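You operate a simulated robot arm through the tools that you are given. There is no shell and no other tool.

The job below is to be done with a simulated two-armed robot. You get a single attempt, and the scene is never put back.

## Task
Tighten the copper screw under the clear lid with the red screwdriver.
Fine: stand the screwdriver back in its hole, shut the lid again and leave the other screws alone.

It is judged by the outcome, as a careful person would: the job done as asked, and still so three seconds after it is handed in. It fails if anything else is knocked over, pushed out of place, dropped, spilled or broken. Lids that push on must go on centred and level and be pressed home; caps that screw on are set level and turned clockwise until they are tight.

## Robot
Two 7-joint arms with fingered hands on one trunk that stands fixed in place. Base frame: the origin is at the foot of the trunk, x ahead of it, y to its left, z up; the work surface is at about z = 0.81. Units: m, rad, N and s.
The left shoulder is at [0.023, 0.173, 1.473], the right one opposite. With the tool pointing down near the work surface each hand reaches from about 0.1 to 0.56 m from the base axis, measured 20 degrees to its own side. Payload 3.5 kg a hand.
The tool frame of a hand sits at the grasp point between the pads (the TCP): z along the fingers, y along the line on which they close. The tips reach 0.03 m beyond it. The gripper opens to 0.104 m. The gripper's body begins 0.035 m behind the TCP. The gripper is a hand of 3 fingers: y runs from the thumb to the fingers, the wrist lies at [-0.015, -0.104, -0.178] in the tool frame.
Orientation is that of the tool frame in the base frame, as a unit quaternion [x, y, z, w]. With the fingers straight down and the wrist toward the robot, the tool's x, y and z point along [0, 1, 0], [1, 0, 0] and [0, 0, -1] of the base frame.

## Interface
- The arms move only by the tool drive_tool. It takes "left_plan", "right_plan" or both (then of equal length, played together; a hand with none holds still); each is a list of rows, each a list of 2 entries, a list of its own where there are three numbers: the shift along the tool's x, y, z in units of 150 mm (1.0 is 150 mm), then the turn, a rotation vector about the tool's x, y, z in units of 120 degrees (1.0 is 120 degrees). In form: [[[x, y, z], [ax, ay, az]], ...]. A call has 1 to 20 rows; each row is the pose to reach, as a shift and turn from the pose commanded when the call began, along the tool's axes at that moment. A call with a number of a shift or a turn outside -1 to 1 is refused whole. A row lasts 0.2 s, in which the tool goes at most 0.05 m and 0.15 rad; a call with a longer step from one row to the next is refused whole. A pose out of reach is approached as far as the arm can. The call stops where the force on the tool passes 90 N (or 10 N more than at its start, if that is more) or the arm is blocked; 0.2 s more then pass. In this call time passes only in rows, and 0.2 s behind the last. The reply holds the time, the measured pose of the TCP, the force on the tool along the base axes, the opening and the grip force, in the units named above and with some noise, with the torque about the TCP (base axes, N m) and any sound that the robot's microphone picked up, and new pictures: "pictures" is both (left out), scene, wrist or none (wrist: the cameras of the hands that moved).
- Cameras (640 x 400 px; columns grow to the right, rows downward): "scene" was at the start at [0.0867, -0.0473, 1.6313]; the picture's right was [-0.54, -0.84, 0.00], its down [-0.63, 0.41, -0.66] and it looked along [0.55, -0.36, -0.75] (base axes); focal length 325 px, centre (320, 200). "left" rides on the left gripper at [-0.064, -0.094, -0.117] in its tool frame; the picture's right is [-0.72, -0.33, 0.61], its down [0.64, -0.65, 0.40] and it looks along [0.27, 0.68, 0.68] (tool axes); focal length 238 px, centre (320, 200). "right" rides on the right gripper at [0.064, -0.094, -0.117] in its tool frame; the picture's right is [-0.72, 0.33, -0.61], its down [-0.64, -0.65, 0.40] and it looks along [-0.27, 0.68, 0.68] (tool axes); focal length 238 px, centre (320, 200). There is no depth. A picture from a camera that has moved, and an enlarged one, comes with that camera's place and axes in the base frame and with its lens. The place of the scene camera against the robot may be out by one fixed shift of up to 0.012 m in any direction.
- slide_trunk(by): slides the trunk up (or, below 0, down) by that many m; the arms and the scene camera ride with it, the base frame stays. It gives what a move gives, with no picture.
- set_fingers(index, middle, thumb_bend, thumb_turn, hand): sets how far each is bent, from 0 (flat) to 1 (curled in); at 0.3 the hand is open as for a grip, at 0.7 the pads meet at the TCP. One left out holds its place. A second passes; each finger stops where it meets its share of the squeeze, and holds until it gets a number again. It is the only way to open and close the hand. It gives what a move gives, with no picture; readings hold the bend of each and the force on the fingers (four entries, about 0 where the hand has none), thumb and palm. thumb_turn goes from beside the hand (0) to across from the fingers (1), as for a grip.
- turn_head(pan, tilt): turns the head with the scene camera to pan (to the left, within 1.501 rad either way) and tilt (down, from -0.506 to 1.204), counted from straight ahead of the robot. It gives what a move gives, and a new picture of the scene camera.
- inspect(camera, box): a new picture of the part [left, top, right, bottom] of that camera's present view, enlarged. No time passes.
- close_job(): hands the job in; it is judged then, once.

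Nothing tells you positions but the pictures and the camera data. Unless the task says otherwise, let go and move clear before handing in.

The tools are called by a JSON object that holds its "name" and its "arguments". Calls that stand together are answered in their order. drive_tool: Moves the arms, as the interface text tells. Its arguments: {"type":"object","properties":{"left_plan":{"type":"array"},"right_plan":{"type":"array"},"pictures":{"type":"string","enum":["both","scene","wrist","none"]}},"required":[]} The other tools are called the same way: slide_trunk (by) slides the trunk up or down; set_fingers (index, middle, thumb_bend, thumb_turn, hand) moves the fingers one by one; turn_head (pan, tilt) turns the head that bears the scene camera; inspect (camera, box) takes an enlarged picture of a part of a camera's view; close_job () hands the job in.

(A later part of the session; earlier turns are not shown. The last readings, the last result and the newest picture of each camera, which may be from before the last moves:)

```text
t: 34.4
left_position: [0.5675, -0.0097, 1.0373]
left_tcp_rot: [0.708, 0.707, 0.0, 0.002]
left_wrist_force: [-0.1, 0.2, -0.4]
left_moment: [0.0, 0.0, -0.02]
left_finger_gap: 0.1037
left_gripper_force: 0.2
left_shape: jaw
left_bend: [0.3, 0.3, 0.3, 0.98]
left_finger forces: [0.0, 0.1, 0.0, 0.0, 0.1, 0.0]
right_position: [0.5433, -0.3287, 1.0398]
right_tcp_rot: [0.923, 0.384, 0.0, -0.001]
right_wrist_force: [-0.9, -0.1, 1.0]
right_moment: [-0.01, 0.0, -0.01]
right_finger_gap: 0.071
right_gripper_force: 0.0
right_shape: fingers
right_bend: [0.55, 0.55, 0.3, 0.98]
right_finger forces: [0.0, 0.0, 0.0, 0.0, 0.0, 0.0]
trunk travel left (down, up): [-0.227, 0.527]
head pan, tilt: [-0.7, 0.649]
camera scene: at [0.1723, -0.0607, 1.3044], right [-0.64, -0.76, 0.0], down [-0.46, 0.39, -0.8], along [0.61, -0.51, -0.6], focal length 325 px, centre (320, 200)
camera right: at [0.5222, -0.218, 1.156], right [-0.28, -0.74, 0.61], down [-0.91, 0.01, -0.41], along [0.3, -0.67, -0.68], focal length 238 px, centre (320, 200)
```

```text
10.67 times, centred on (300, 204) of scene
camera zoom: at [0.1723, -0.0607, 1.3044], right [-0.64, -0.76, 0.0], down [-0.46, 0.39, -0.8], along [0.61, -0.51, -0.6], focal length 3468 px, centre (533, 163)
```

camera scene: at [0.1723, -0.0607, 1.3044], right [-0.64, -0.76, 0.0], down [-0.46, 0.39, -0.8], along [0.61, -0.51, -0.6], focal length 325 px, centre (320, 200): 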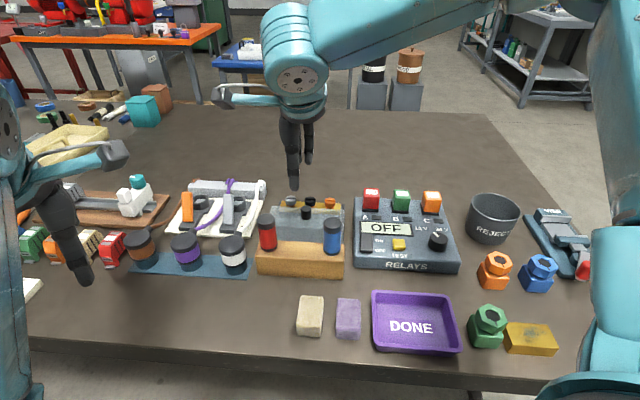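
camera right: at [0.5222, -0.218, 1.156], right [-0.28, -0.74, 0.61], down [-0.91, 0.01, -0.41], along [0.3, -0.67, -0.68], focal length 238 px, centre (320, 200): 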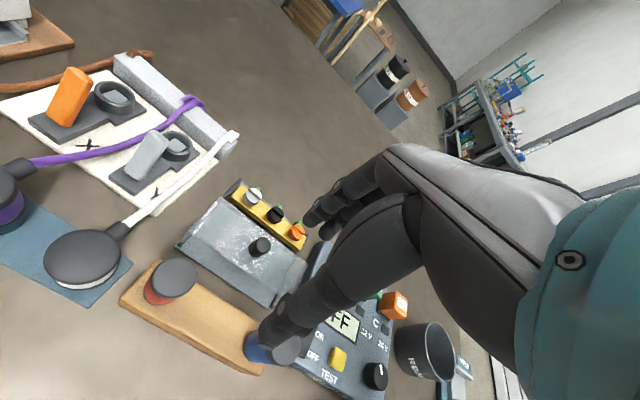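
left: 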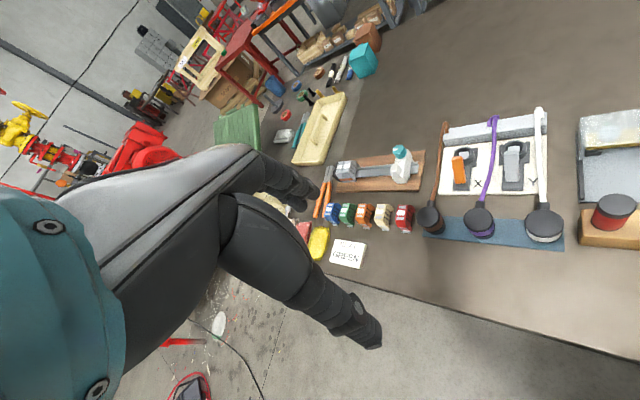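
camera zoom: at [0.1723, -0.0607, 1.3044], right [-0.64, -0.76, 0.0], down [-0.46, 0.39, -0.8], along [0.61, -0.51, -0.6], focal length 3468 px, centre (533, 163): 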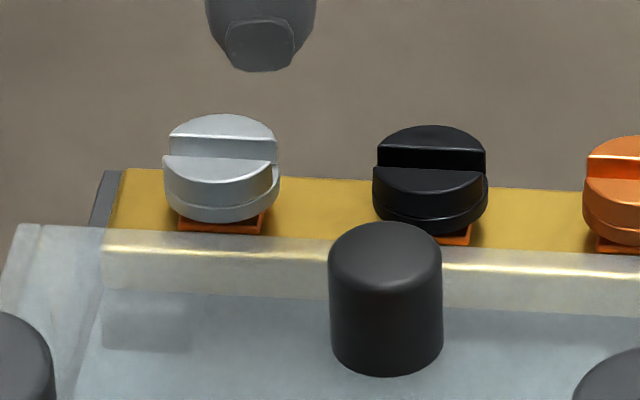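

The copper screw at about (0.597, −0.450, ~0.85) has a wide slot running along the bar, with the terminal plate under its head. Before fetching the driver I'll test how far the right wrist can turn over the screw, and swing the left hand's camera round to watch from the side.

{"name": "drive_tool", "arguments": {"right_plan": [[[-0.06, 0.17, 0.05], [0, 0, 0]], [[-0.13, 0.34, 0.1], [0, 0, 0]], [[-0.2, 0.51, 0.15], [0, 0, 0]], [[-0.26, 0.67, 0.2], [0, 0, 0]], [[-0.318, 0.823, 0.25], [0, 0, 0]], [[-0.318, 0.823, 0.25], [0, 0, 0.07]], [[-0.318, 0.823, 0.25], [0, 0, 0.14]], [[-0.318, 0.823, 0.25], [0, 0, 0.21]], [[-0.318, 0.823, 0.25], [0, 0, 0.28]], [[-0.318, 0.823, 0.25], [0, 0, 0.35]], [[-0.318, 0.823, 0.25], [0, 0, 0.42]]], "left_plan": [[[0, 0, -0.1], [0, 0, 0.06]], [[0, 0, -0.2], [0, 0, 0.12]], [[0, 0, -0.3], [0, 0, 0.19]], [[0, 0, -0.3], [0, 0, 0.26]], [[0, 0, -0.3], [0, 0, 0.33]], [[0, 0, -0.3], [0, 0, 0.4]], [[0, 0, -0.3], [0, 0, 0.47]], [[0, 0, -0.3], [0, 0, 0.54]], [[0, 0, -0.3], [0, 0, 0.61]], [[0, 0, -0.3], [0, 0, 0.68]], [[0, 0, -0.3], [0, 0, 0.75]]]}}

```text
t: 36.8
left_position: [0.5687, -0.0105, 1.0799]
left_tcp_rot: [1.0, -0.002, 0.001, 0.0]
left_wrist_force: [-0.1, -0.3, 0.4]
left_moment: [-0.02, -0.04, 0.02]
left_finger_gap: 0.1036
left_gripper_force: 0.1
left_shape: jaw
left_bend: [0.3, 0.3, 0.3, 0.98]
left_finger forces: [0.0, 0.0, 0.0, 0.1, 0.0, 0.1]
left hand out of reach, approached as far as the arm can: row 3
right_position: [0.5989, -0.4505, 1.0022]
right_tcp_rot: [0.999, -0.047, 0.0, -0.002]
right_wrist_force: [0.6, -0.2, -0.9]
right_moment: [0.0, 0.02, 0.02]
right_finger_gap: 0.071
right_gripper_force: 0.0
right_shape: fingers
right_bend: [0.55, 0.55, 0.3, 0.98]
right_finger forces: [0.0, 0.0, 0.0, 0.1, 0.0, 0.1]
trunk travel left (down, up): [-0.227, 0.527]
head pan, tilt: [-0.7, 0.649]
camera scene: at [0.173, -0.0611, 1.3042], right [-0.64, -0.76, 0.0], down [-0.46, 0.39, -0.8], along [0.61, -0.51, -0.6], focal length 325 px, centre (320, 200)
camera right: at [0.6727, -0.363, 1.1182], right [-0.75, -0.26, 0.61], down [-0.58, 0.71, -0.4], along [-0.33, -0.65, -0.68], focal length 238 px, centre (320, 200)
camera left: at [0.5049, 0.0862, 1.1968], right [-0.72, 0.33, -0.61], down [0.64, 0.65, -0.4], along [0.27, -0.69, -0.68], focal length 238 px, centre (320, 200)
```

scene: 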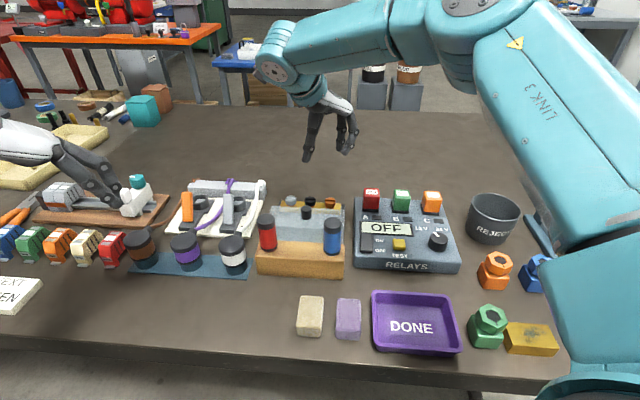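
right: 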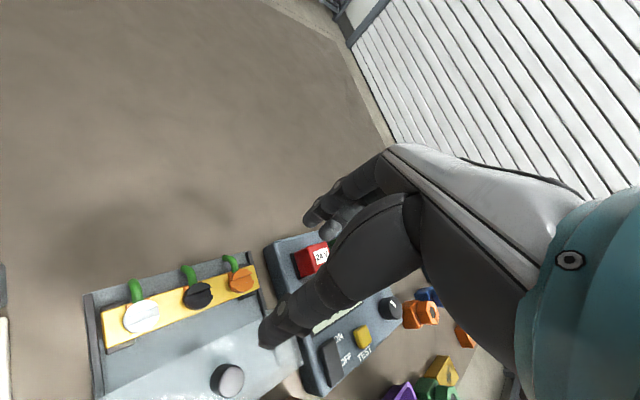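
left: 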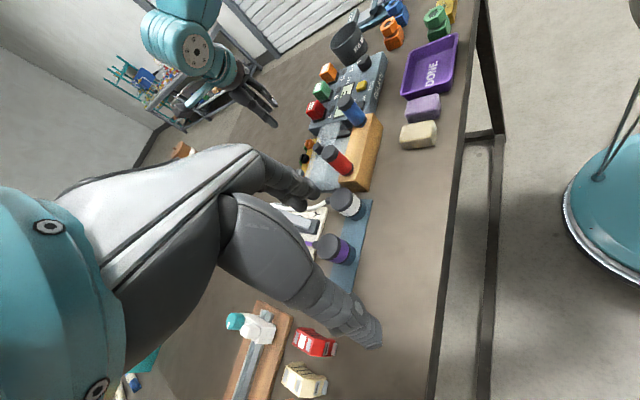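

The right wrist reached −95° yaw easily. I'll continue clockwise to find the limit.

{"name": "drive_tool", "arguments": {"right_plan": [[[0, 0, 0], [0, 0, 0.07]], [[0, 0, 0], [0, 0, 0.14]], [[0, 0, 0], [0, 0, 0.21]], [[0, 0, 0], [0, 0, 0.28]], [[0, 0, 0], [0, 0, 0.35]], [[0, 0, 0], [0, 0, 0.42]], [[0, 0, 0], [0, 0, 0.49]], [[0, 0, 0], [0, 0, 0.56]]], "pictures": "scene"}}

```text
t: 38.6
left_position: [0.5654, -0.0089, 1.0831]
left_tcp_rot: [1.0, 0.0, 0.002, 0.001]
left_wrist_force: [-0.5, -0.5, -0.9]
left_moment: [-0.04, -0.07, 0.0]
left_finger_gap: 0.1034
left_gripper_force: 0.1
left_shape: jaw
left_bend: [0.3, 0.3, 0.3, 0.98]
left_finger forces: [0.0, 0.0, 0.1, 0.1, 0.0, 0.0]
right_position: [0.5228, -0.4697, 1.0093]
right_tcp_rot: [0.815, -0.579, 0.007, -0.002]
right_wrist_force: [0.0, 0.7, -1.1]
right_moment: [0.01, -0.04, 0.01]
right_finger_gap: 0.071
right_gripper_force: 0.1
right_shape: fingers
right_bend: [0.55, 0.55, 0.3, 0.98]
right_finger forces: [0.0, 0.0, 0.0, 0.1, 0.0, 0.0]
right hand out of reach, approached as far as the arm can: row 3, 4, 5, 6, 7, 8
trunk travel left (down, up): [-0.227, 0.527]
head pan, tilt: [-0.7, 0.649]
camera scene: at [0.1697, -0.0598, 1.305], right [-0.64, -0.77, 0.0], down [-0.46, 0.39, -0.8], along [0.61, -0.51, -0.6], focal length 325 px, centre (320, 200)
```

scene: 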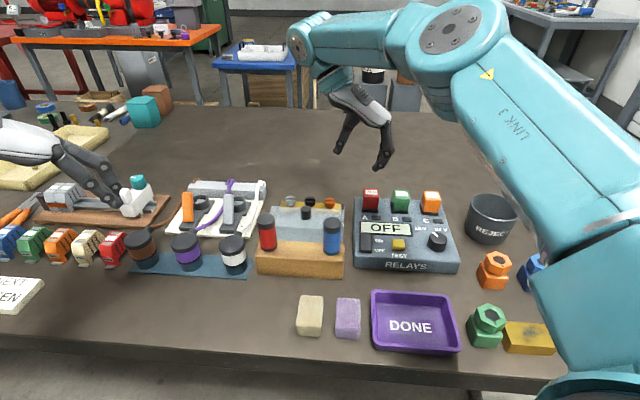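

The clockwise limit at the screw is about −110°. Now I'll rotate back and test the counter‑clockwise end.

{"name": "drive_tool", "arguments": {"right_plan": [[[0, 0, 0], [0, 0, -0.07]], [[0, 0, 0], [0, 0, -0.14]], [[0, 0, 0], [0, 0, -0.21]], [[0, 0, 0], [0, 0, -0.28]], [[0, 0, 0], [0, 0, -0.35]], [[0, -0.1, 0], [0, 0, -0.42]], [[0.01, -0.2, 0], [0, 0, -0.49]], [[0.02, -0.3, 0], [0, 0, -0.56]], [[0.03, -0.4, 0], [0, 0, -0.63]], [[0.036, -0.51, 0], [0, 0, -0.7]], [[0.036, -0.51, 0], [0, 0, -0.77]], [[0.036, -0.51, 0], [0, 0, -0.84]], [[0.036, -0.51, 0], [0, 0, -0.91]], [[0.036, -0.51, 0], [0, 0, -0.98]]], "pictures": "none"}}

{"name": "drive_tool", "arguments": {"right_plan": [[[0, 0, 0], [0, 0, -0.07]], [[0, 0, 0], [0, 0, -0.14]], [[0, 0, 0], [0, 0, -0.21]], [[0, 0, 0], [0, 0, -0.28]], [[0, 0, 0], [0, 0, -0.35]], [[0, 0, 0], [0, 0, -0.42]], [[0, 0, 0], [0, 0, -0.49]], [[0, 0, 0], [0, 0, -0.56]], [[0, 0, 0], [0, 0, -0.63]], [[0, 0, 0], [0, 0, -0.7]]], "pictures": "scene"}}

```text
t: 41.6
left_position: [0.5675, -0.0078, 1.0806]
left_tcp_rot: [1.0, 0.001, 0.001, 0.0]
left_wrist_force: [0.0, 0.2, 0.0]
left_moment: [-0.01, -0.02, 0.02]
left_finger_gap: 0.1033
left_gripper_force: 0.0
left_shape: jaw
left_bend: [0.3, 0.3, 0.3, 0.98]
left_finger forces: [0.0, 0.1, 0.1, 0.0, 0.0, 0.1]
right_position: [0.5981, -0.4526, 1.0092]
right_tcp_rot: [0.923, 0.385, 0.001, -0.001]
right_wrist_force: [-0.2, 0.1, -0.7]
right_moment: [0.02, 0.02, -0.02]
right_finger_gap: 0.0709
right_gripper_force: 0.2
right_shape: fingers
right_bend: [0.55, 0.55, 0.3, 0.98]
right_finger forces: [0.0, 0.1, 0.0, 0.0, 0.0, 0.0]
trunk travel left (down, up): [-0.227, 0.527]
head pan, tilt: [-0.7, 0.649]
```

```text
t: 43.8
left_position: [0.5681, -0.0092, 1.0802]
left_tcp_rot: [1.0, 0.0, 0.001, 0.0]
left_wrist_force: [-0.1, -0.7, -0.3]
left_moment: [-0.03, 0.03, 0.02]
left_finger_gap: 0.1034
left_gripper_force: 0.2
left_shape: jaw
left_bend: [0.3, 0.3, 0.3, 0.98]
left_finger forces: [0.0, 0.1, 0.0, 0.0, 0.0, 0.0]
right_position: [0.5986, -0.4537, 1.0088]
right_tcp_rot: [0.429, 0.903, 0.002, 0.0]
right_wrist_force: [0.0, -0.1, -0.4]
right_moment: [0.03, 0.02, 0.03]
right_finger_gap: 0.0713
right_gripper_force: 0.0
right_shape: fingers
right_bend: [0.55, 0.55, 0.3, 0.98]
right_finger forces: [0.1, 0.1, 0.0, 0.0, 0.1, 0.0]
trunk travel left (down, up): [-0.227, 0.527]
head pan, tilt: [-0.7, 0.649]
camera scene: at [0.1729, -0.061, 1.3042], right [-0.64, -0.76, 0.0], down [-0.46, 0.39, -0.8], along [0.61, -0.51, -0.6], focal length 325 px, centre (320, 200)
```

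scene: 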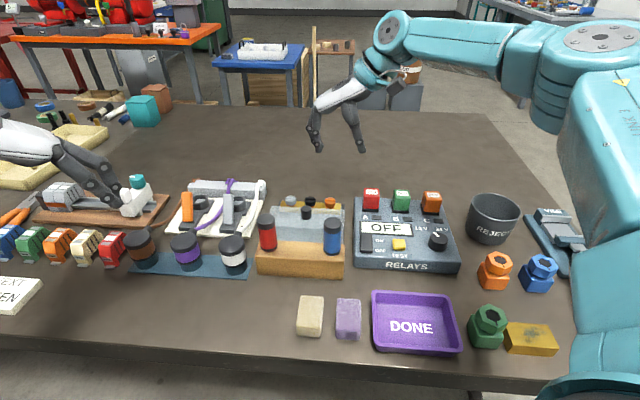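

The wrist covers at least +39° to −110°, about 150° per stroke. From this different yaw I'll take another look at the screws to pin down their position.

{"name": "drive_tool", "arguments": {"right_plan": [[[0, 0, 0], [0, 0, 0]]], "pictures": "wrist"}}

{"name": "inspect", "arguments": {"camera": "left", "box": [280, 80, 380, 200]}}

```text
t: 44.2
left_position: [0.5673, -0.009, 1.0813]
left_tcp_rot: [1.0, -0.001, 0.001, 0.001]
left_wrist_force: [-0.2, 0.1, 0.3]
left_moment: [-0.02, 0.01, -0.01]
left_finger_gap: 0.1037
left_gripper_force: 0.0
left_shape: jaw
left_bend: [0.3, 0.3, 0.3, 0.98]
left_finger forces: [0.0, 0.0, 0.0, 0.0, 0.0, 0.1]
right_position: [0.5968, -0.453, 1.0098]
right_tcp_rot: [0.429, 0.903, 0.001, 0.001]
right_wrist_force: [-0.7, 0.2, -0.1]
right_moment: [-0.03, -0.03, 0.01]
right_finger_gap: 0.0711
right_gripper_force: 0.1
right_shape: fingers
right_bend: [0.55, 0.55, 0.3, 0.98]
right_finger forces: [0.0, 0.0, 0.0, 0.0, 0.0, 0.0]
trunk travel left (down, up): [-0.227, 0.527]
head pan, tilt: [-0.7, 0.649]
camera right: at [0.486, -0.4637, 1.1253], right [0.71, -0.35, 0.61], down [-0.1, -0.91, -0.41], along [0.7, 0.23, -0.68], focal length 238 px, centre (320, 200)
```

right: 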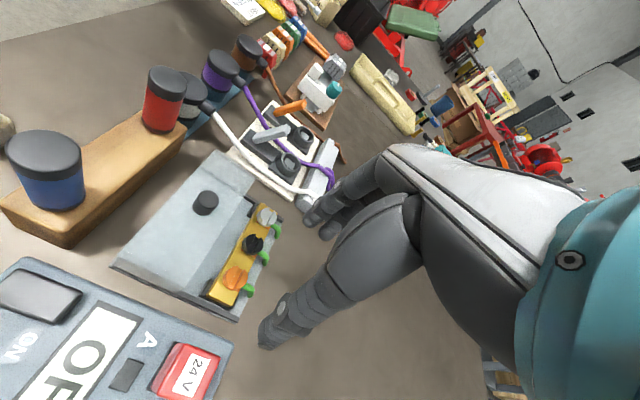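

```text
3.33 times, centred on (330, 140) of left
camera zoom: at [0.5045, 0.086, 1.1971], right [-0.72, 0.33, -0.61], down [0.64, 0.65, -0.4], along [0.27, -0.68, -0.68], focal length 794 px, centre (287, 400)
```

zoom: 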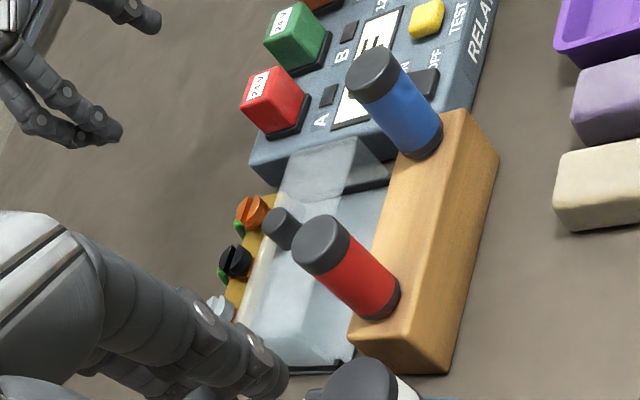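

{"name": "inspect", "arguments": {"camera": "right", "box": [200, 195, 290, 305]}}

{"name": "inspect", "arguments": {"camera": "left", "box": [305, 125, 350, 160]}}

{"name": "inspect", "arguments": {"camera": "right", "box": [130, 50, 210, 150]}}

```text
3.64 times, centred on (245, 250) of right
camera zoom: at [0.486, -0.4637, 1.1253], right [0.71, -0.35, 0.61], down [-0.1, -0.91, -0.41], along [0.7, 0.23, -0.68], focal length 867 px, centre (593, 18)
```

zoom: 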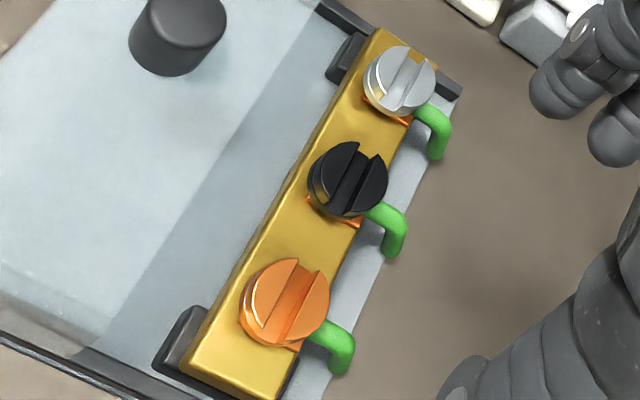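

```text
11.43 times, centred on (328, 142) of left
camera zoom: at [0.5045, 0.086, 1.1971], right [-0.72, 0.33, -0.61], down [0.64, 0.65, -0.4], along [0.27, -0.68, -0.68], focal length 2724 px, centre (234, 857)
```

zoom: 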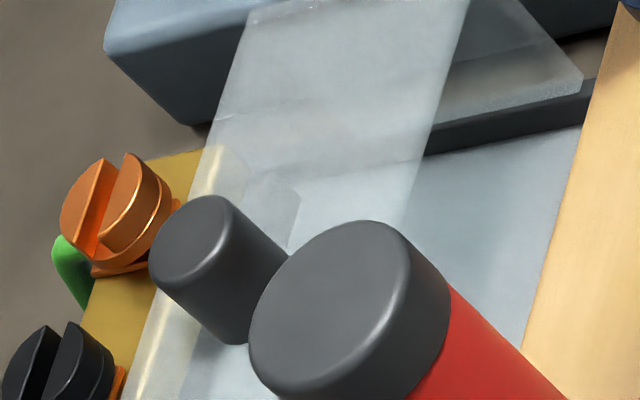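

```text
4.00 times, centred on (170, 100) of right
camera zoom: at [0.486, -0.4637, 1.1253], right [0.71, -0.35, 0.61], down [-0.1, -0.91, -0.41], along [0.7, 0.23, -0.68], focal length 953 px, centre (920, 600)
```

zoom: 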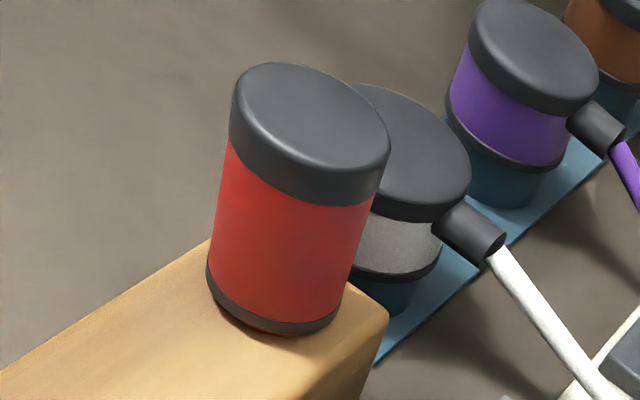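

Copper head triangulates to (0.599, −0.450, 0.849) from three views, slot parallel to the bar; red cap is at (0.5535, −0.260, 0.927). Next I'll open the hand and bring it over the red driver with the fingers lined up front-to-back, clear of the neighbouring jar.

{"name": "set_fingers", "arguments": {"hand": "right", "index": 0.3, "middle": 0.3, "thumb_bend": 0.3}}

{"name": "drive_tool", "arguments": {"right_plan": [[[0.1, 0.04, -0.1], [0, 0, 0.07]], [[0.2, 0.08, -0.2], [0, 0, 0.14]], [[0.35, 0.14, -0.25], [0, 0, 0.21]], [[0.5, 0.2, -0.3], [0, 0, 0.28]], [[0.65, 0.28, -0.3], [0, 0, 0.35]], [[0.8, 0.37, -0.3], [0, 0, 0.42]], [[0.9, 0.45, -0.3], [0, 0, 0.49]], [[0.95, 0.52, -0.3], [0, 0, 0.56]], [[0.98, 0.56, -0.3], [0, 0, 0.63]], [[1.0, 0.58, -0.3], [0, 0, 0.7]]]}}

```text
t: 45.2
left_position: [0.5693, -0.0077, 1.0807]
left_tcp_rot: [1.0, 0.0, 0.001, 0.0]
left_wrist_force: [0.5, -0.8, -0.4]
left_moment: [0.04, 0.02, -0.01]
left_finger_gap: 0.1036
left_gripper_force: 0.1
left_shape: jaw
left_bend: [0.3, 0.3, 0.3, 0.98]
left_finger forces: [0.0, 0.0, 0.1, 0.1, 0.0, 0.0]
right_position: [0.5995, -0.4536, 1.0098]
right_tcp_rot: [0.43, 0.903, 0.002, 0.0]
right_wrist_force: [0.6, 1.1, 0.3]
right_moment: [-0.01, 0.0, 0.03]
right_finger_gap: 0.1029
right_gripper_force: 0.1
right_shape: fingers
right_bend: [0.3, 0.3, 0.3, 0.98]
right_finger forces: [0.1, 0.0, 0.0, 0.0, 0.0, 0.0]
trunk travel left (down, up): [-0.227, 0.527]
head pan, tilt: [-0.7, 0.649]
```

```text
t: 47.4
left_position: [0.5696, -0.0074, 1.081]
left_tcp_rot: [1.0, 0.0, 0.002, 0.0]
left_wrist_force: [-0.6, -0.1, 0.8]
left_moment: [0.0, -0.04, 0.01]
left_finger_gap: 0.1035
left_gripper_force: 0.0
left_shape: jaw
left_bend: [0.3, 0.3, 0.3, 0.98]
left_finger forces: [0.0, 0.0, 0.0, 0.1, 0.1, 0.0]
right_position: [0.5707, -0.2827, 1.0534]
right_tcp_rot: [0.924, 0.382, 0.001, 0.0]
right_wrist_force: [-0.6, 0.8, -0.2]
right_moment: [0.01, -0.03, -0.03]
right_finger_gap: 0.1026
right_gripper_force: 0.0
right_shape: fingers
right_bend: [0.3, 0.3, 0.3, 0.98]
right_finger forces: [0.1, 0.0, 0.0, 0.0, 0.1, 0.1]
trunk travel left (down, up): [-0.227, 0.527]
head pan, tilt: [-0.7, 0.649]
camera scene: at [0.1729, -0.0609, 1.3042], right [-0.64, -0.76, 0.0], down [-0.46, 0.39, -0.8], along [0.61, -0.51, -0.6], focal length 325 px, centre (320, 200)
camera right: at [0.551, -0.1703, 1.1704], right [-0.28, -0.74, 0.61], down [-0.91, 0.01, -0.41], along [0.29, -0.67, -0.68], focal length 238 px, centre (320, 200)
```

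scene: 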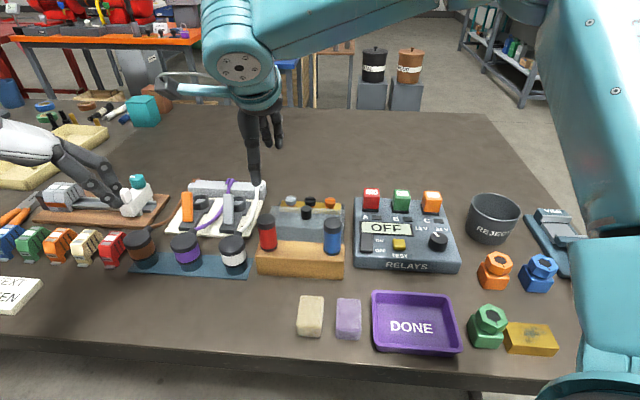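
right: 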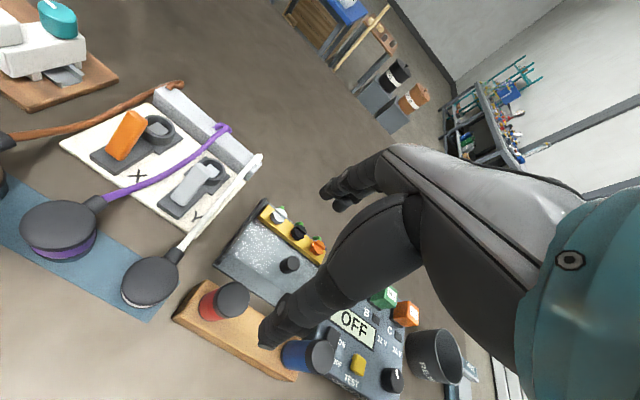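

Centre over the red handle and descend partway, then verify the straddle before the final descent.

{"name": "drive_tool", "arguments": {"right_plan": [[[0.013, -0.1, 0.1], [0, 0, 0]], [[0.026, -0.188, 0.25], [0, 0, 0]], [[0.026, -0.188, 0.4], [0, 0, 0]], [[0.026, -0.188, 0.55], [0, 0, 0]]]}}

{"name": "inspect", "arguments": {"camera": "scene", "box": [200, 150, 340, 290]}}

{"name": "inspect", "arguments": {"camera": "left", "box": [240, 60, 400, 220]}}

```text
t: 48.4
left_position: [0.5689, -0.0088, 1.0806]
left_tcp_rot: [1.0, 0.0, 0.001, 0.0]
left_wrist_force: [-0.2, 0.3, 0.3]
left_moment: [-0.02, 0.0, 0.03]
left_finger_gap: 0.1037
left_gripper_force: 0.2
left_shape: jaw
left_bend: [0.3, 0.3, 0.3, 0.98]
left_finger forces: [0.0, 0.0, 0.1, 0.0, 0.1, 0.0]
right_position: [0.5559, -0.2594, 0.9724]
right_tcp_rot: [0.924, 0.383, 0.001, -0.001]
right_wrist_force: [-0.5, 0.1, 0.0]
right_moment: [-0.01, 0.02, -0.02]
right_finger_gap: 0.1028
right_gripper_force: 0.1
right_shape: fingers
right_bend: [0.3, 0.3, 0.3, 0.98]
right_finger forces: [0.0, 0.0, 0.1, 0.0, 0.0, 0.0]
trunk travel left (down, up): [-0.227, 0.527]
head pan, tilt: [-0.7, 0.649]
camera scene: at [0.1729, -0.0611, 1.3042], right [-0.64, -0.76, 0.0], down [-0.46, 0.39, -0.8], along [0.61, -0.51, -0.6], focal length 325 px, centre (320, 200)
camera right: at [0.5335, -0.1479, 1.0883], right [-0.28, -0.74, 0.61], down [-0.91, 0.01, -0.41], along [0.3, -0.67, -0.68], focal length 238 px, centre (320, 200)
```

scene: 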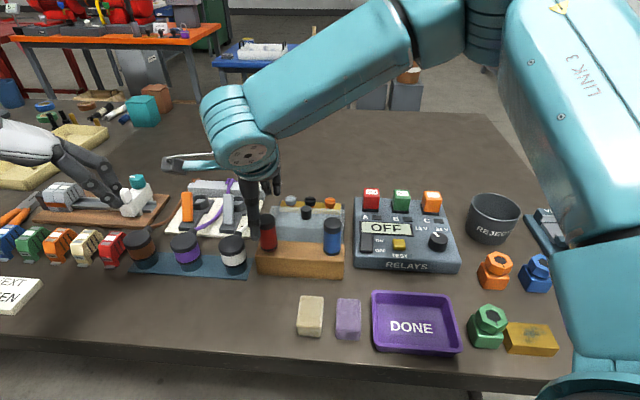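
right: 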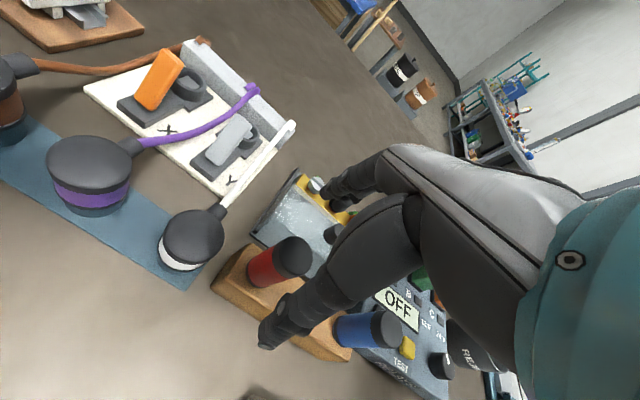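

```text
2.86 times, centred on (270, 220) of scene
camera zoom: at [0.1729, -0.0611, 1.3042], right [-0.64, -0.76, 0.0], down [-0.46, 0.39, -0.8], along [0.61, -0.51, -0.6], focal length 929 px, centre (463, 143)
```

zoom: 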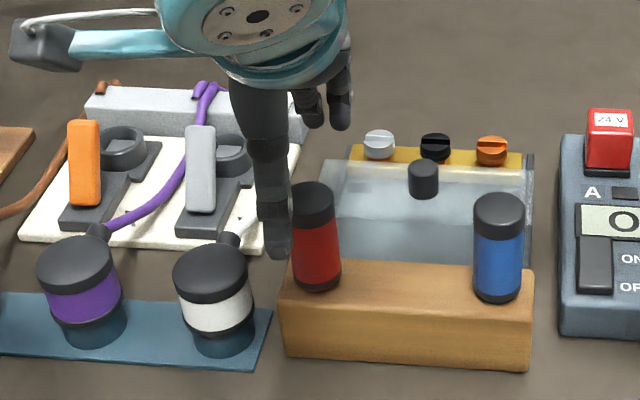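

```text
2.50 times, centred on (320, 140) of left
camera zoom: at [0.5047, 0.086, 1.1969], right [-0.72, 0.33, -0.61], down [0.64, 0.65, -0.4], along [0.27, -0.68, -0.68], focal length 596 px, centre (320, 350)
```

zoom: 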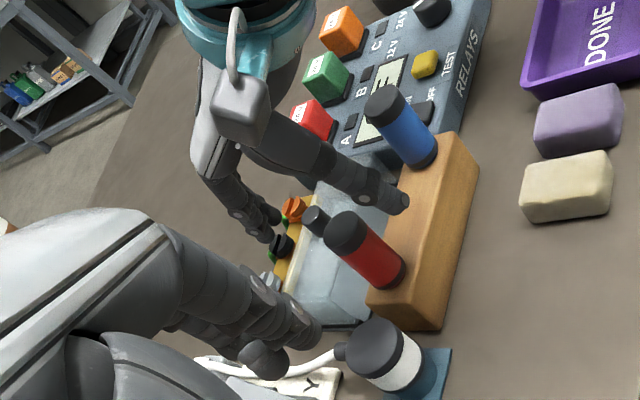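

The hand straddles the red handle well. Final descent to grip height, then close.

{"name": "drive_tool", "arguments": {"right_plan": [[[-0.01, -0.005, 0.12], [0, 0, 0]], [[-0.02, -0.01, 0.24], [0, 0, 0]], [[-0.02, -0.01, 0.34], [0, 0, 0]], [[-0.02, -0.01, 0.41], [0, 0, 0]]]}}

{"name": "inspect", "arguments": {"camera": "scene", "box": [220, 170, 320, 290]}}

{"name": "inspect", "arguments": {"camera": "left", "box": [280, 100, 380, 200]}}

```text
t: 49.4
left_position: [0.5686, -0.0088, 1.081]
left_tcp_rot: [1.0, -0.001, 0.001, 0.0]
left_wrist_force: [0.0, -0.1, 0.1]
left_moment: [0.01, 0.03, 0.0]
left_finger_gap: 0.1036
left_gripper_force: 0.1
left_shape: jaw
left_bend: [0.3, 0.3, 0.3, 0.98]
left_finger forces: [0.1, 0.1, 0.0, 0.1, 0.0, 0.0]
right_position: [0.5503, -0.2614, 0.9114]
right_tcp_rot: [0.923, 0.384, 0.001, -0.002]
right_wrist_force: [0.7, 0.5, 0.8]
right_moment: [0.01, 0.02, 0.0]
right_finger_gap: 0.1028
right_gripper_force: 0.0
right_shape: fingers
right_bend: [0.3, 0.3, 0.3, 0.98]
right_finger forces: [0.0, 0.0, 0.1, 0.0, 0.1, 0.0]
trunk travel left (down, up): [-0.227, 0.527]
head pan, tilt: [-0.7, 0.649]
camera scene: at [0.1727, -0.0611, 1.3042], right [-0.64, -0.76, 0.0], down [-0.46, 0.39, -0.8], along [0.61, -0.51, -0.6], focal length 325 px, centre (320, 200)
camera right: at [0.5295, -0.1506, 1.0286], right [-0.28, -0.74, 0.61], down [-0.91, 0.01, -0.41], along [0.3, -0.67, -0.68], focal length 238 px, centre (320, 200)
```

scene: 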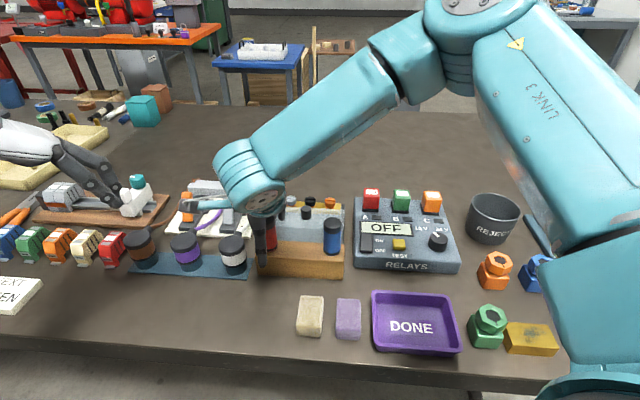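
right: 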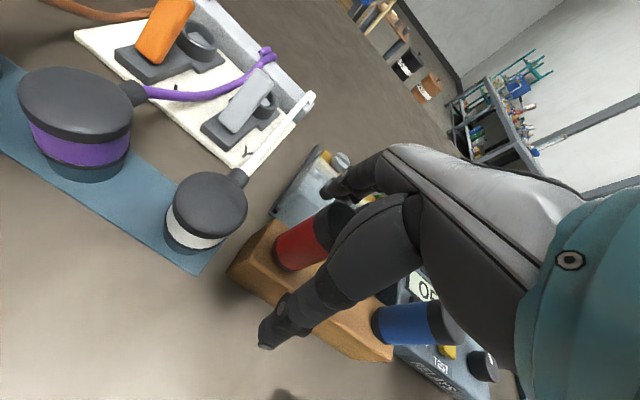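

```text
3.33 times, centred on (270, 230) of scene
camera zoom: at [0.1727, -0.0611, 1.3042], right [-0.64, -0.76, 0.0], down [-0.46, 0.39, -0.8], along [0.61, -0.51, -0.6], focal length 1084 px, centre (487, 100)
```

zoom: 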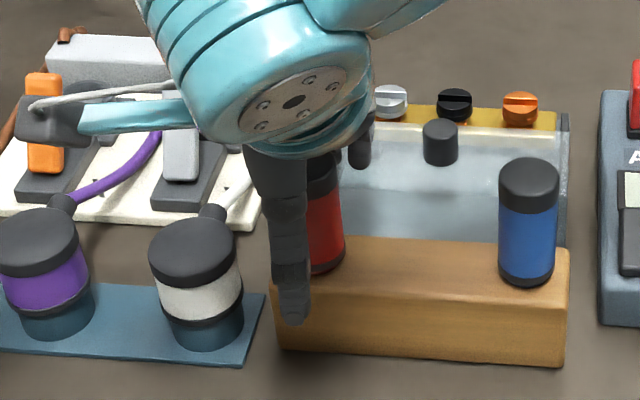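

```text
4.00 times, centred on (330, 150) of left
camera zoom: at [0.5045, 0.086, 1.197], right [-0.72, 0.33, -0.61], down [0.64, 0.65, -0.4], along [0.27, -0.68, -0.68], focal length 953 px, centre (280, 400)
```

zoom: 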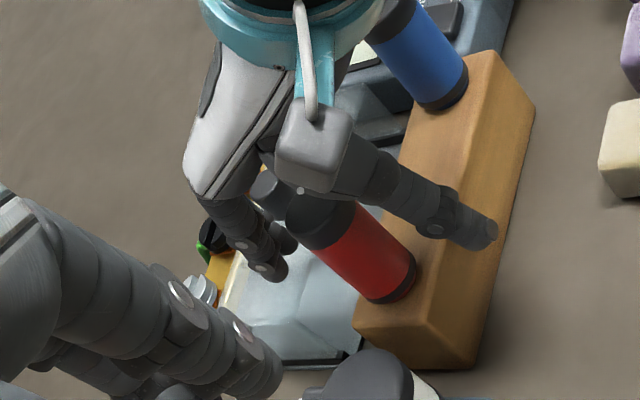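

The handle is between thumb and fingers. A 3 mm sideways trim, then I'll close the grip.

{"name": "drive_tool", "arguments": {"right_plan": [[[0.02, 0.01, 0], [0, 0, 0]]], "pictures": "none"}}

{"name": "set_fingers", "arguments": {"hand": "right", "index": 0.75, "middle": 0.75, "thumb_bend": 0.75}}

{"name": "inspect", "arguments": {"camera": "scene", "box": [220, 170, 320, 290]}}

{"name": "inspect", "arguments": {"camera": "left", "box": [280, 100, 380, 200]}}

```text
t: 49.8
left_position: [0.5682, -0.0078, 1.0812]
left_tcp_rot: [1.0, 0.0, 0.001, 0.001]
left_wrist_force: [0.3, -0.3, 0.3]
left_moment: [-0.02, 0.01, -0.01]
left_finger_gap: 0.1036
left_gripper_force: 0.0
left_shape: jaw
left_bend: [0.3, 0.3, 0.3, 0.98]
left_finger forces: [0.1, 0.0, 0.0, 0.1, 0.0, 0.0]
right_position: [0.5547, -0.2604, 0.912]
right_tcp_rot: [0.923, 0.384, 0.001, -0.001]
right_wrist_force: [-0.1, 0.7, -0.6]
right_moment: [-0.02, -0.04, 0.03]
right_finger_gap: 0.1031
right_gripper_force: 0.0
right_shape: fingers
right_bend: [0.3, 0.3, 0.3, 0.98]
right_finger forces: [0.1, 0.0, 0.1, 0.0, 0.0, 0.0]
trunk travel left (down, up): [-0.227, 0.527]
head pan, tilt: [-0.7, 0.649]
```

```text
t: 50.8
left_position: [0.568, -0.0095, 1.0808]
left_tcp_rot: [1.0, 0.0, 0.001, 0.001]
left_wrist_force: [-0.6, 0.5, -0.2]
left_moment: [0.01, -0.01, 0.0]
left_finger_gap: 0.1036
left_gripper_force: 0.1
left_shape: jaw
left_bend: [0.3, 0.3, 0.3, 0.98]
left_finger forces: [0.1, 0.0, 0.0, 0.0, 0.0, 0.0]
right_position: [0.5522, -0.2598, 0.9131]
right_tcp_rot: [0.924, 0.383, 0.001, -0.002]
right_wrist_force: [0.5, -1.0, -0.5]
right_moment: [0.03, -0.02, -0.02]
right_finger_gap: 0.0212
right_gripper_force: 18.2
right_shape: fingers
right_bend: [0.71, 0.73, 0.63, 0.94]
right_finger forces: [10.5, 9.5, 0.0, 0.0, 16.9, 0.0]
trunk travel left (down, up): [-0.227, 0.527]
head pan, tilt: [-0.7, 0.649]
```

```text
3.33 times, centred on (270, 230) of scene
camera zoom: at [0.1728, -0.0611, 1.3042], right [-0.64, -0.76, 0.0], down [-0.46, 0.39, -0.8], along [0.61, -0.51, -0.6], focal length 1084 px, centre (487, 100)
```

zoom: 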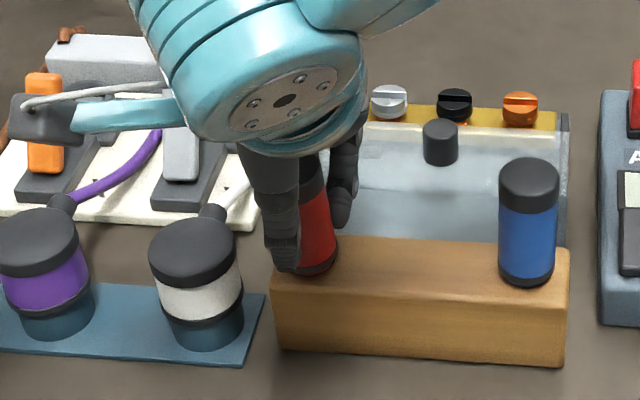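

```text
4.00 times, centred on (330, 150) of left
camera zoom: at [0.5045, 0.086, 1.197], right [-0.72, 0.33, -0.61], down [0.64, 0.65, -0.4], along [0.27, -0.68, -0.68], focal length 953 px, centre (280, 400)
```

zoom: 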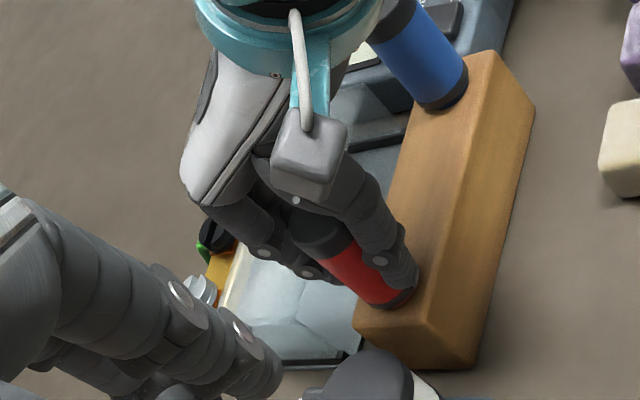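

Grip is firm (about 10+10 N against 17 N). Lifting gently straight up to draw the driver out.

{"name": "drive_tool", "arguments": {"right_plan": [[[0, 0, -0.05], [0, 0, 0]], [[0, 0, -0.1], [0, 0, 0]], [[0, 0, -0.17], [0, 0, 0]], [[0, 0, -0.25], [0, 0, 0]], [[0, 0, -0.35], [0, 0, 0]]], "pictures": "none"}}

{"name": "inspect", "arguments": {"camera": "scene", "box": [220, 150, 320, 270]}}

{"name": "inspect", "arguments": {"camera": "left", "box": [260, 80, 380, 200]}}

```text
t: 52.0
left_position: [0.568, -0.0089, 1.0808]
left_tcp_rot: [1.0, 0.0, 0.0, 0.0]
left_wrist_force: [-0.2, -0.1, -0.2]
left_moment: [-0.01, 0.02, 0.0]
left_finger_gap: 0.1035
left_gripper_force: 0.1
left_shape: jaw
left_bend: [0.3, 0.3, 0.3, 0.98]
left_finger forces: [0.1, 0.0, 0.0, 0.0, 0.0, 0.0]
right_position: [0.5541, -0.262, 0.9629]
right_tcp_rot: [0.924, 0.384, 0.001, -0.001]
right_wrist_force: [-0.3, 0.3, -0.6]
right_moment: [-0.02, 0.02, -0.01]
right_finger_gap: 0.0211
right_gripper_force: 18.2
right_shape: fingers
right_bend: [0.71, 0.73, 0.63, 0.94]
right_finger forces: [10.5, 9.2, 0.1, 0.0, 17.0, 0.0]
trunk travel left (down, up): [-0.227, 0.527]
head pan, tilt: [-0.7, 0.649]
```

```text
3.33 times, centred on (270, 210) of scene
camera zoom: at [0.1725, -0.061, 1.3043], right [-0.64, -0.76, 0.0], down [-0.46, 0.39, -0.8], along [0.61, -0.51, -0.6], focal length 1084 px, centre (487, 167)
```

zoom: 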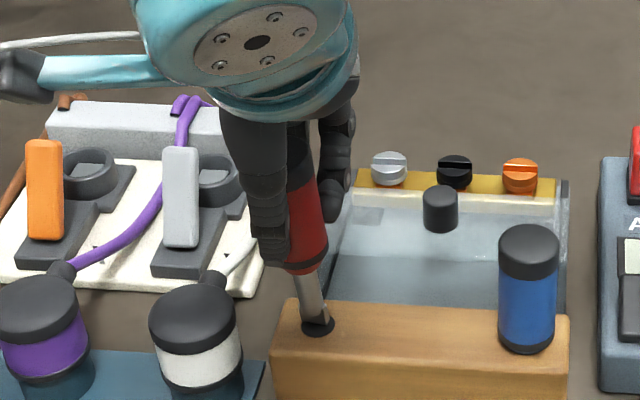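

```text
3.33 times, centred on (320, 140) of left
camera zoom: at [0.5043, 0.0861, 1.1972], right [-0.72, 0.33, -0.62], down [0.64, 0.65, -0.4], along [0.27, -0.68, -0.68], focal length 794 px, centre (320, 400)
```

zoom: 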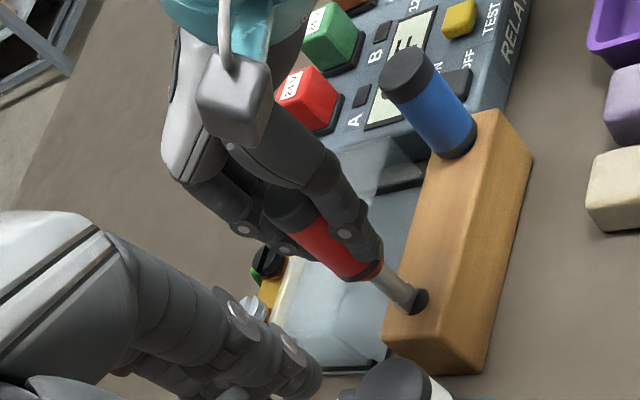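

The driver is coming out but looks tilted by several degrees in the grip. I'll continue lifting slowly to see the blade.

{"name": "drive_tool", "arguments": {"right_plan": [[[0, 0, -0.08], [0, 0, 0]], [[0, 0, -0.16], [0, 0, 0]], [[0, 0, -0.24], [0, 0, 0]], [[0, 0, -0.3], [0, 0, 0]]]}}

{"name": "inspect", "arguments": {"camera": "scene", "box": [230, 150, 320, 260]}}

{"name": "inspect", "arguments": {"camera": "left", "box": [260, 80, 360, 180]}}

{"name": "inspect", "arguments": {"camera": "right", "box": [240, 170, 400, 330]}}

```text
t: 53.0
left_position: [0.5683, -0.009, 1.0813]
left_tcp_rot: [1.0, 0.0, 0.001, 0.001]
left_wrist_force: [-0.6, 0.6, 0.0]
left_moment: [-0.01, 0.05, 0.01]
left_finger_gap: 0.1035
left_gripper_force: 0.0
left_shape: jaw
left_bend: [0.3, 0.3, 0.3, 0.98]
left_finger forces: [0.1, 0.0, 0.0, 0.1, 0.0, 0.0]
right_position: [0.5543, -0.2592, 1.0093]
right_tcp_rot: [0.924, 0.383, 0.001, -0.002]
right_wrist_force: [0.1, -0.6, -1.0]
right_moment: [-0.01, -0.03, 0.02]
right_finger_gap: 0.0213
right_gripper_force: 18.3
right_shape: fingers
right_bend: [0.71, 0.73, 0.63, 0.94]
right_finger forces: [10.6, 9.1, 0.1, 0.0, 16.9, 0.0]
trunk travel left (down, up): [-0.227, 0.527]
head pan, tilt: [-0.7, 0.649]
camera scene: at [0.1727, -0.061, 1.3042], right [-0.64, -0.76, 0.0], down [-0.46, 0.39, -0.8], along [0.61, -0.51, -0.6], focal length 325 px, centre (320, 200)
camera right: at [0.5329, -0.1483, 1.1256], right [-0.28, -0.74, 0.61], down [-0.91, 0.01, -0.41], along [0.3, -0.67, -0.68], focal length 238 px, centre (320, 200)
```

scene: 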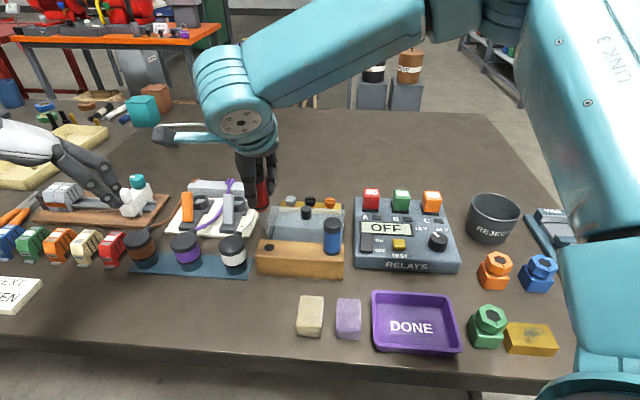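
right: 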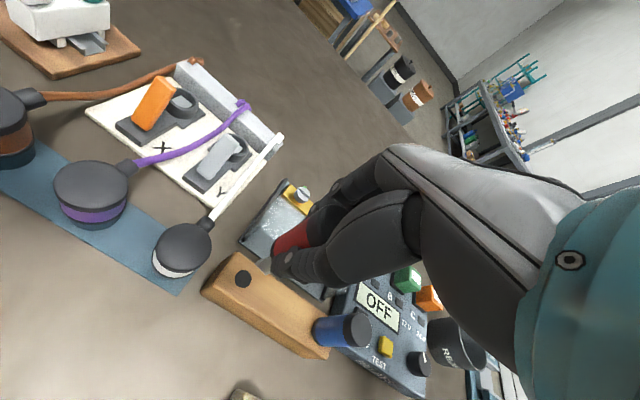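

```text
3.64 times, centred on (275, 205) of scene
camera zoom: at [0.1727, -0.061, 1.3042], right [-0.64, -0.76, 0.0], down [-0.46, 0.39, -0.8], along [0.61, -0.51, -0.6], focal length 1182 px, centre (484, 182)
```

zoom: 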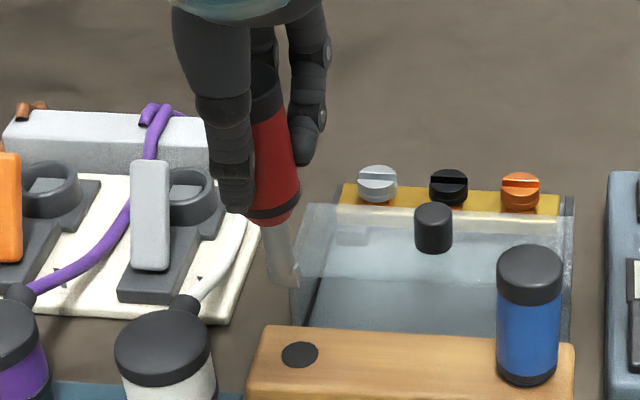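

```text
4.00 times, centred on (310, 130) of left
camera zoom: at [0.5044, 0.086, 1.1971], right [-0.72, 0.33, -0.61], down [0.64, 0.65, -0.4], along [0.27, -0.68, -0.68], focal length 953 px, centre (360, 480)
```

zoom: 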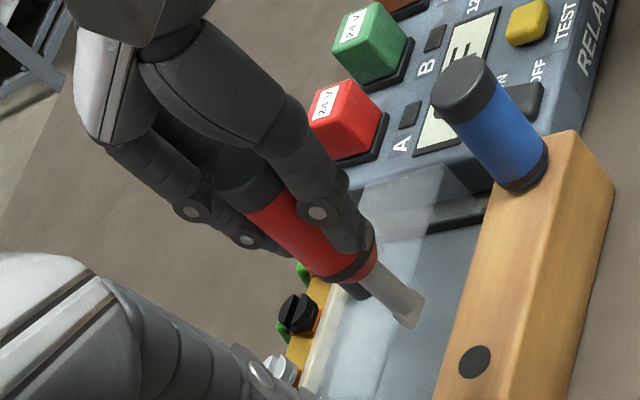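

```text
2.50 times, centred on (320, 250) of right
camera zoom: at [0.5329, -0.1483, 1.1256], right [-0.28, -0.74, 0.61], down [-0.91, 0.01, -0.41], along [0.3, -0.67, -0.68], focal length 596 px, centre (320, 75)
```

zoom: 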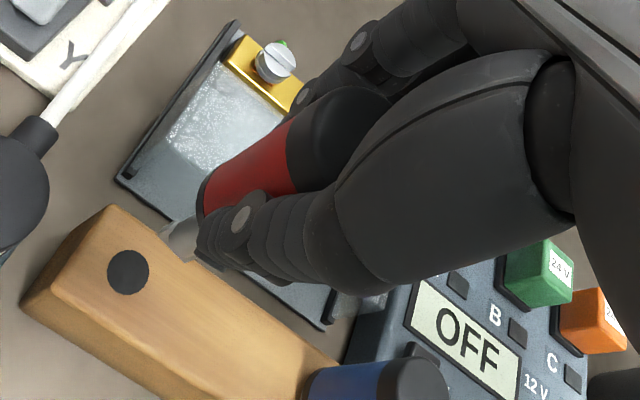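

The driver is out: a short steel shaft with a flat blade. I'll zoom on the blade from the left and scene cameras to read its orientation, tip position and tilt.

{"name": "inspect", "arguments": {"camera": "left", "box": [325, 120, 385, 170]}}

{"name": "inspect", "arguments": {"camera": "scene", "box": [250, 175, 300, 235]}}

{"name": "inspect", "arguments": {"camera": "right", "box": [250, 235, 310, 285]}}

```text
8.00 times, centred on (355, 145) of left
camera zoom: at [0.5044, 0.086, 1.1971], right [-0.72, 0.33, -0.61], down [0.64, 0.65, -0.4], along [0.27, -0.68, -0.68], focal length 1907 px, centre (40, 640)
```

zoom: 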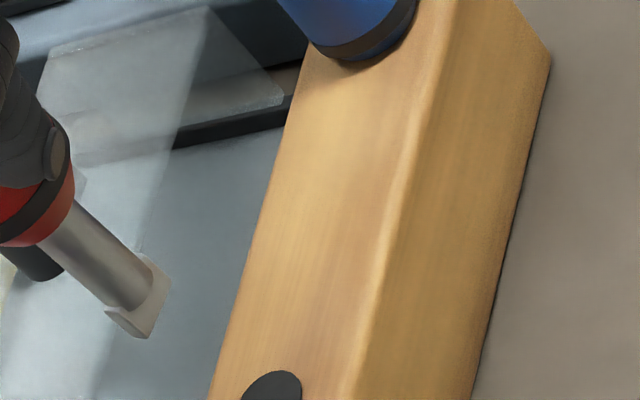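

```text
6.67 times, centred on (275, 205) of scene
camera zoom: at [0.1727, -0.061, 1.3042], right [-0.64, -0.76, 0.0], down [-0.46, 0.39, -0.8], along [0.61, -0.51, -0.6], focal length 2167 px, centre (620, 167)
```

zoom: 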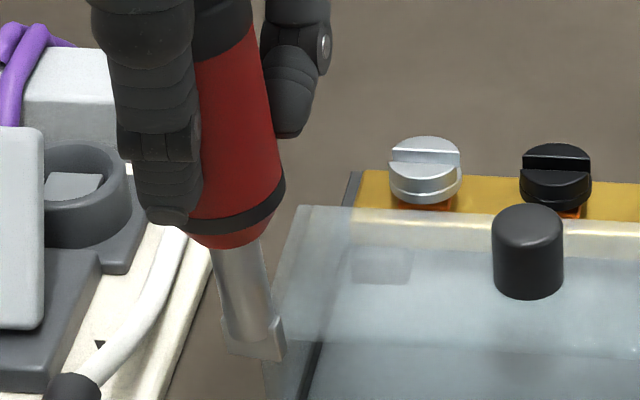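

```text
8.00 times, centred on (280, 260) of right
camera zoom: at [0.5329, -0.1483, 1.1256], right [-0.28, -0.74, 0.61], down [-0.91, 0.01, -0.41], along [0.3, -0.67, -0.68], focal length 1907 px, centre (640, -280)
```

zoom: 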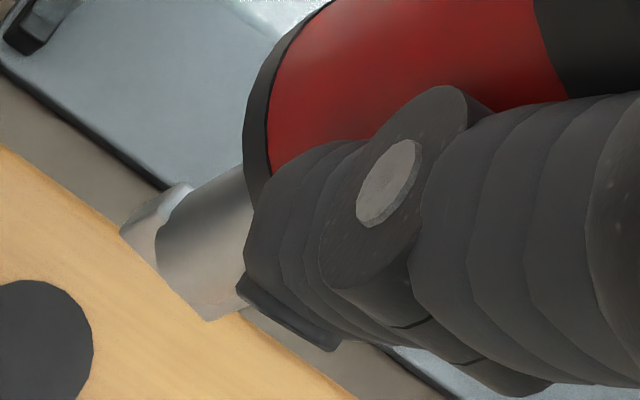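

{"name": "inspect", "arguments": {"camera": "scene", "box": [262, 205, 282, 220]}}

{"name": "inspect", "arguments": {"camera": "left", "box": [330, 140, 355, 165]}}

{"name": "inspect", "arguments": {"camera": "right", "box": [260, 252, 290, 280]}}

```text
16.00 times, centred on (272, 212) of scene
camera zoom: at [0.1727, -0.061, 1.3042], right [-0.64, -0.76, 0.0], down [-0.46, 0.39, -0.8], along [0.61, -0.51, -0.6], focal length 5202 px, centre (1088, 0)
```

zoom: 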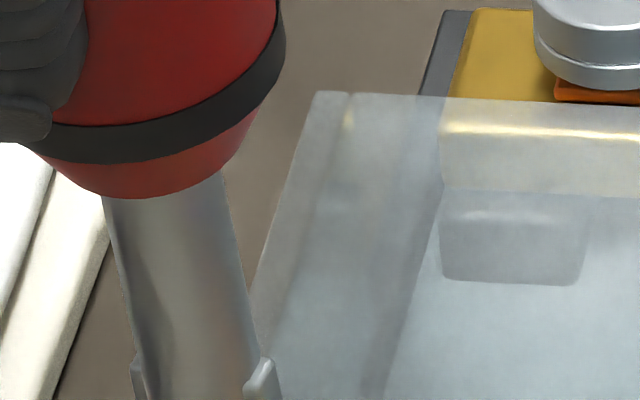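

```text
16.00 times, centred on (342, 152) of left
camera zoom: at [0.5044, 0.086, 1.1971], right [-0.72, 0.33, -0.61], down [0.64, 0.65, -0.4], along [0.27, -0.68, -0.68], focal length 3814 px, centre (-40, 960)
```

zoom: 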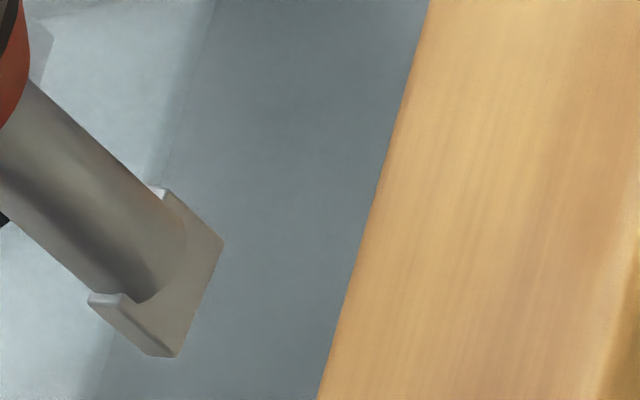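

```text
14.29 times, centred on (275, 266) of right
camera zoom: at [0.5329, -0.1483, 1.1256], right [-0.28, -0.74, 0.61], down [-0.91, 0.01, -0.41], along [0.3, -0.67, -0.68], focal length 3405 px, centre (963, -743)
```

zoom: 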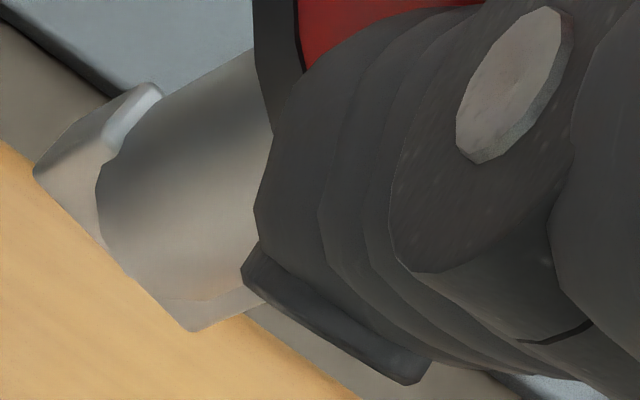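

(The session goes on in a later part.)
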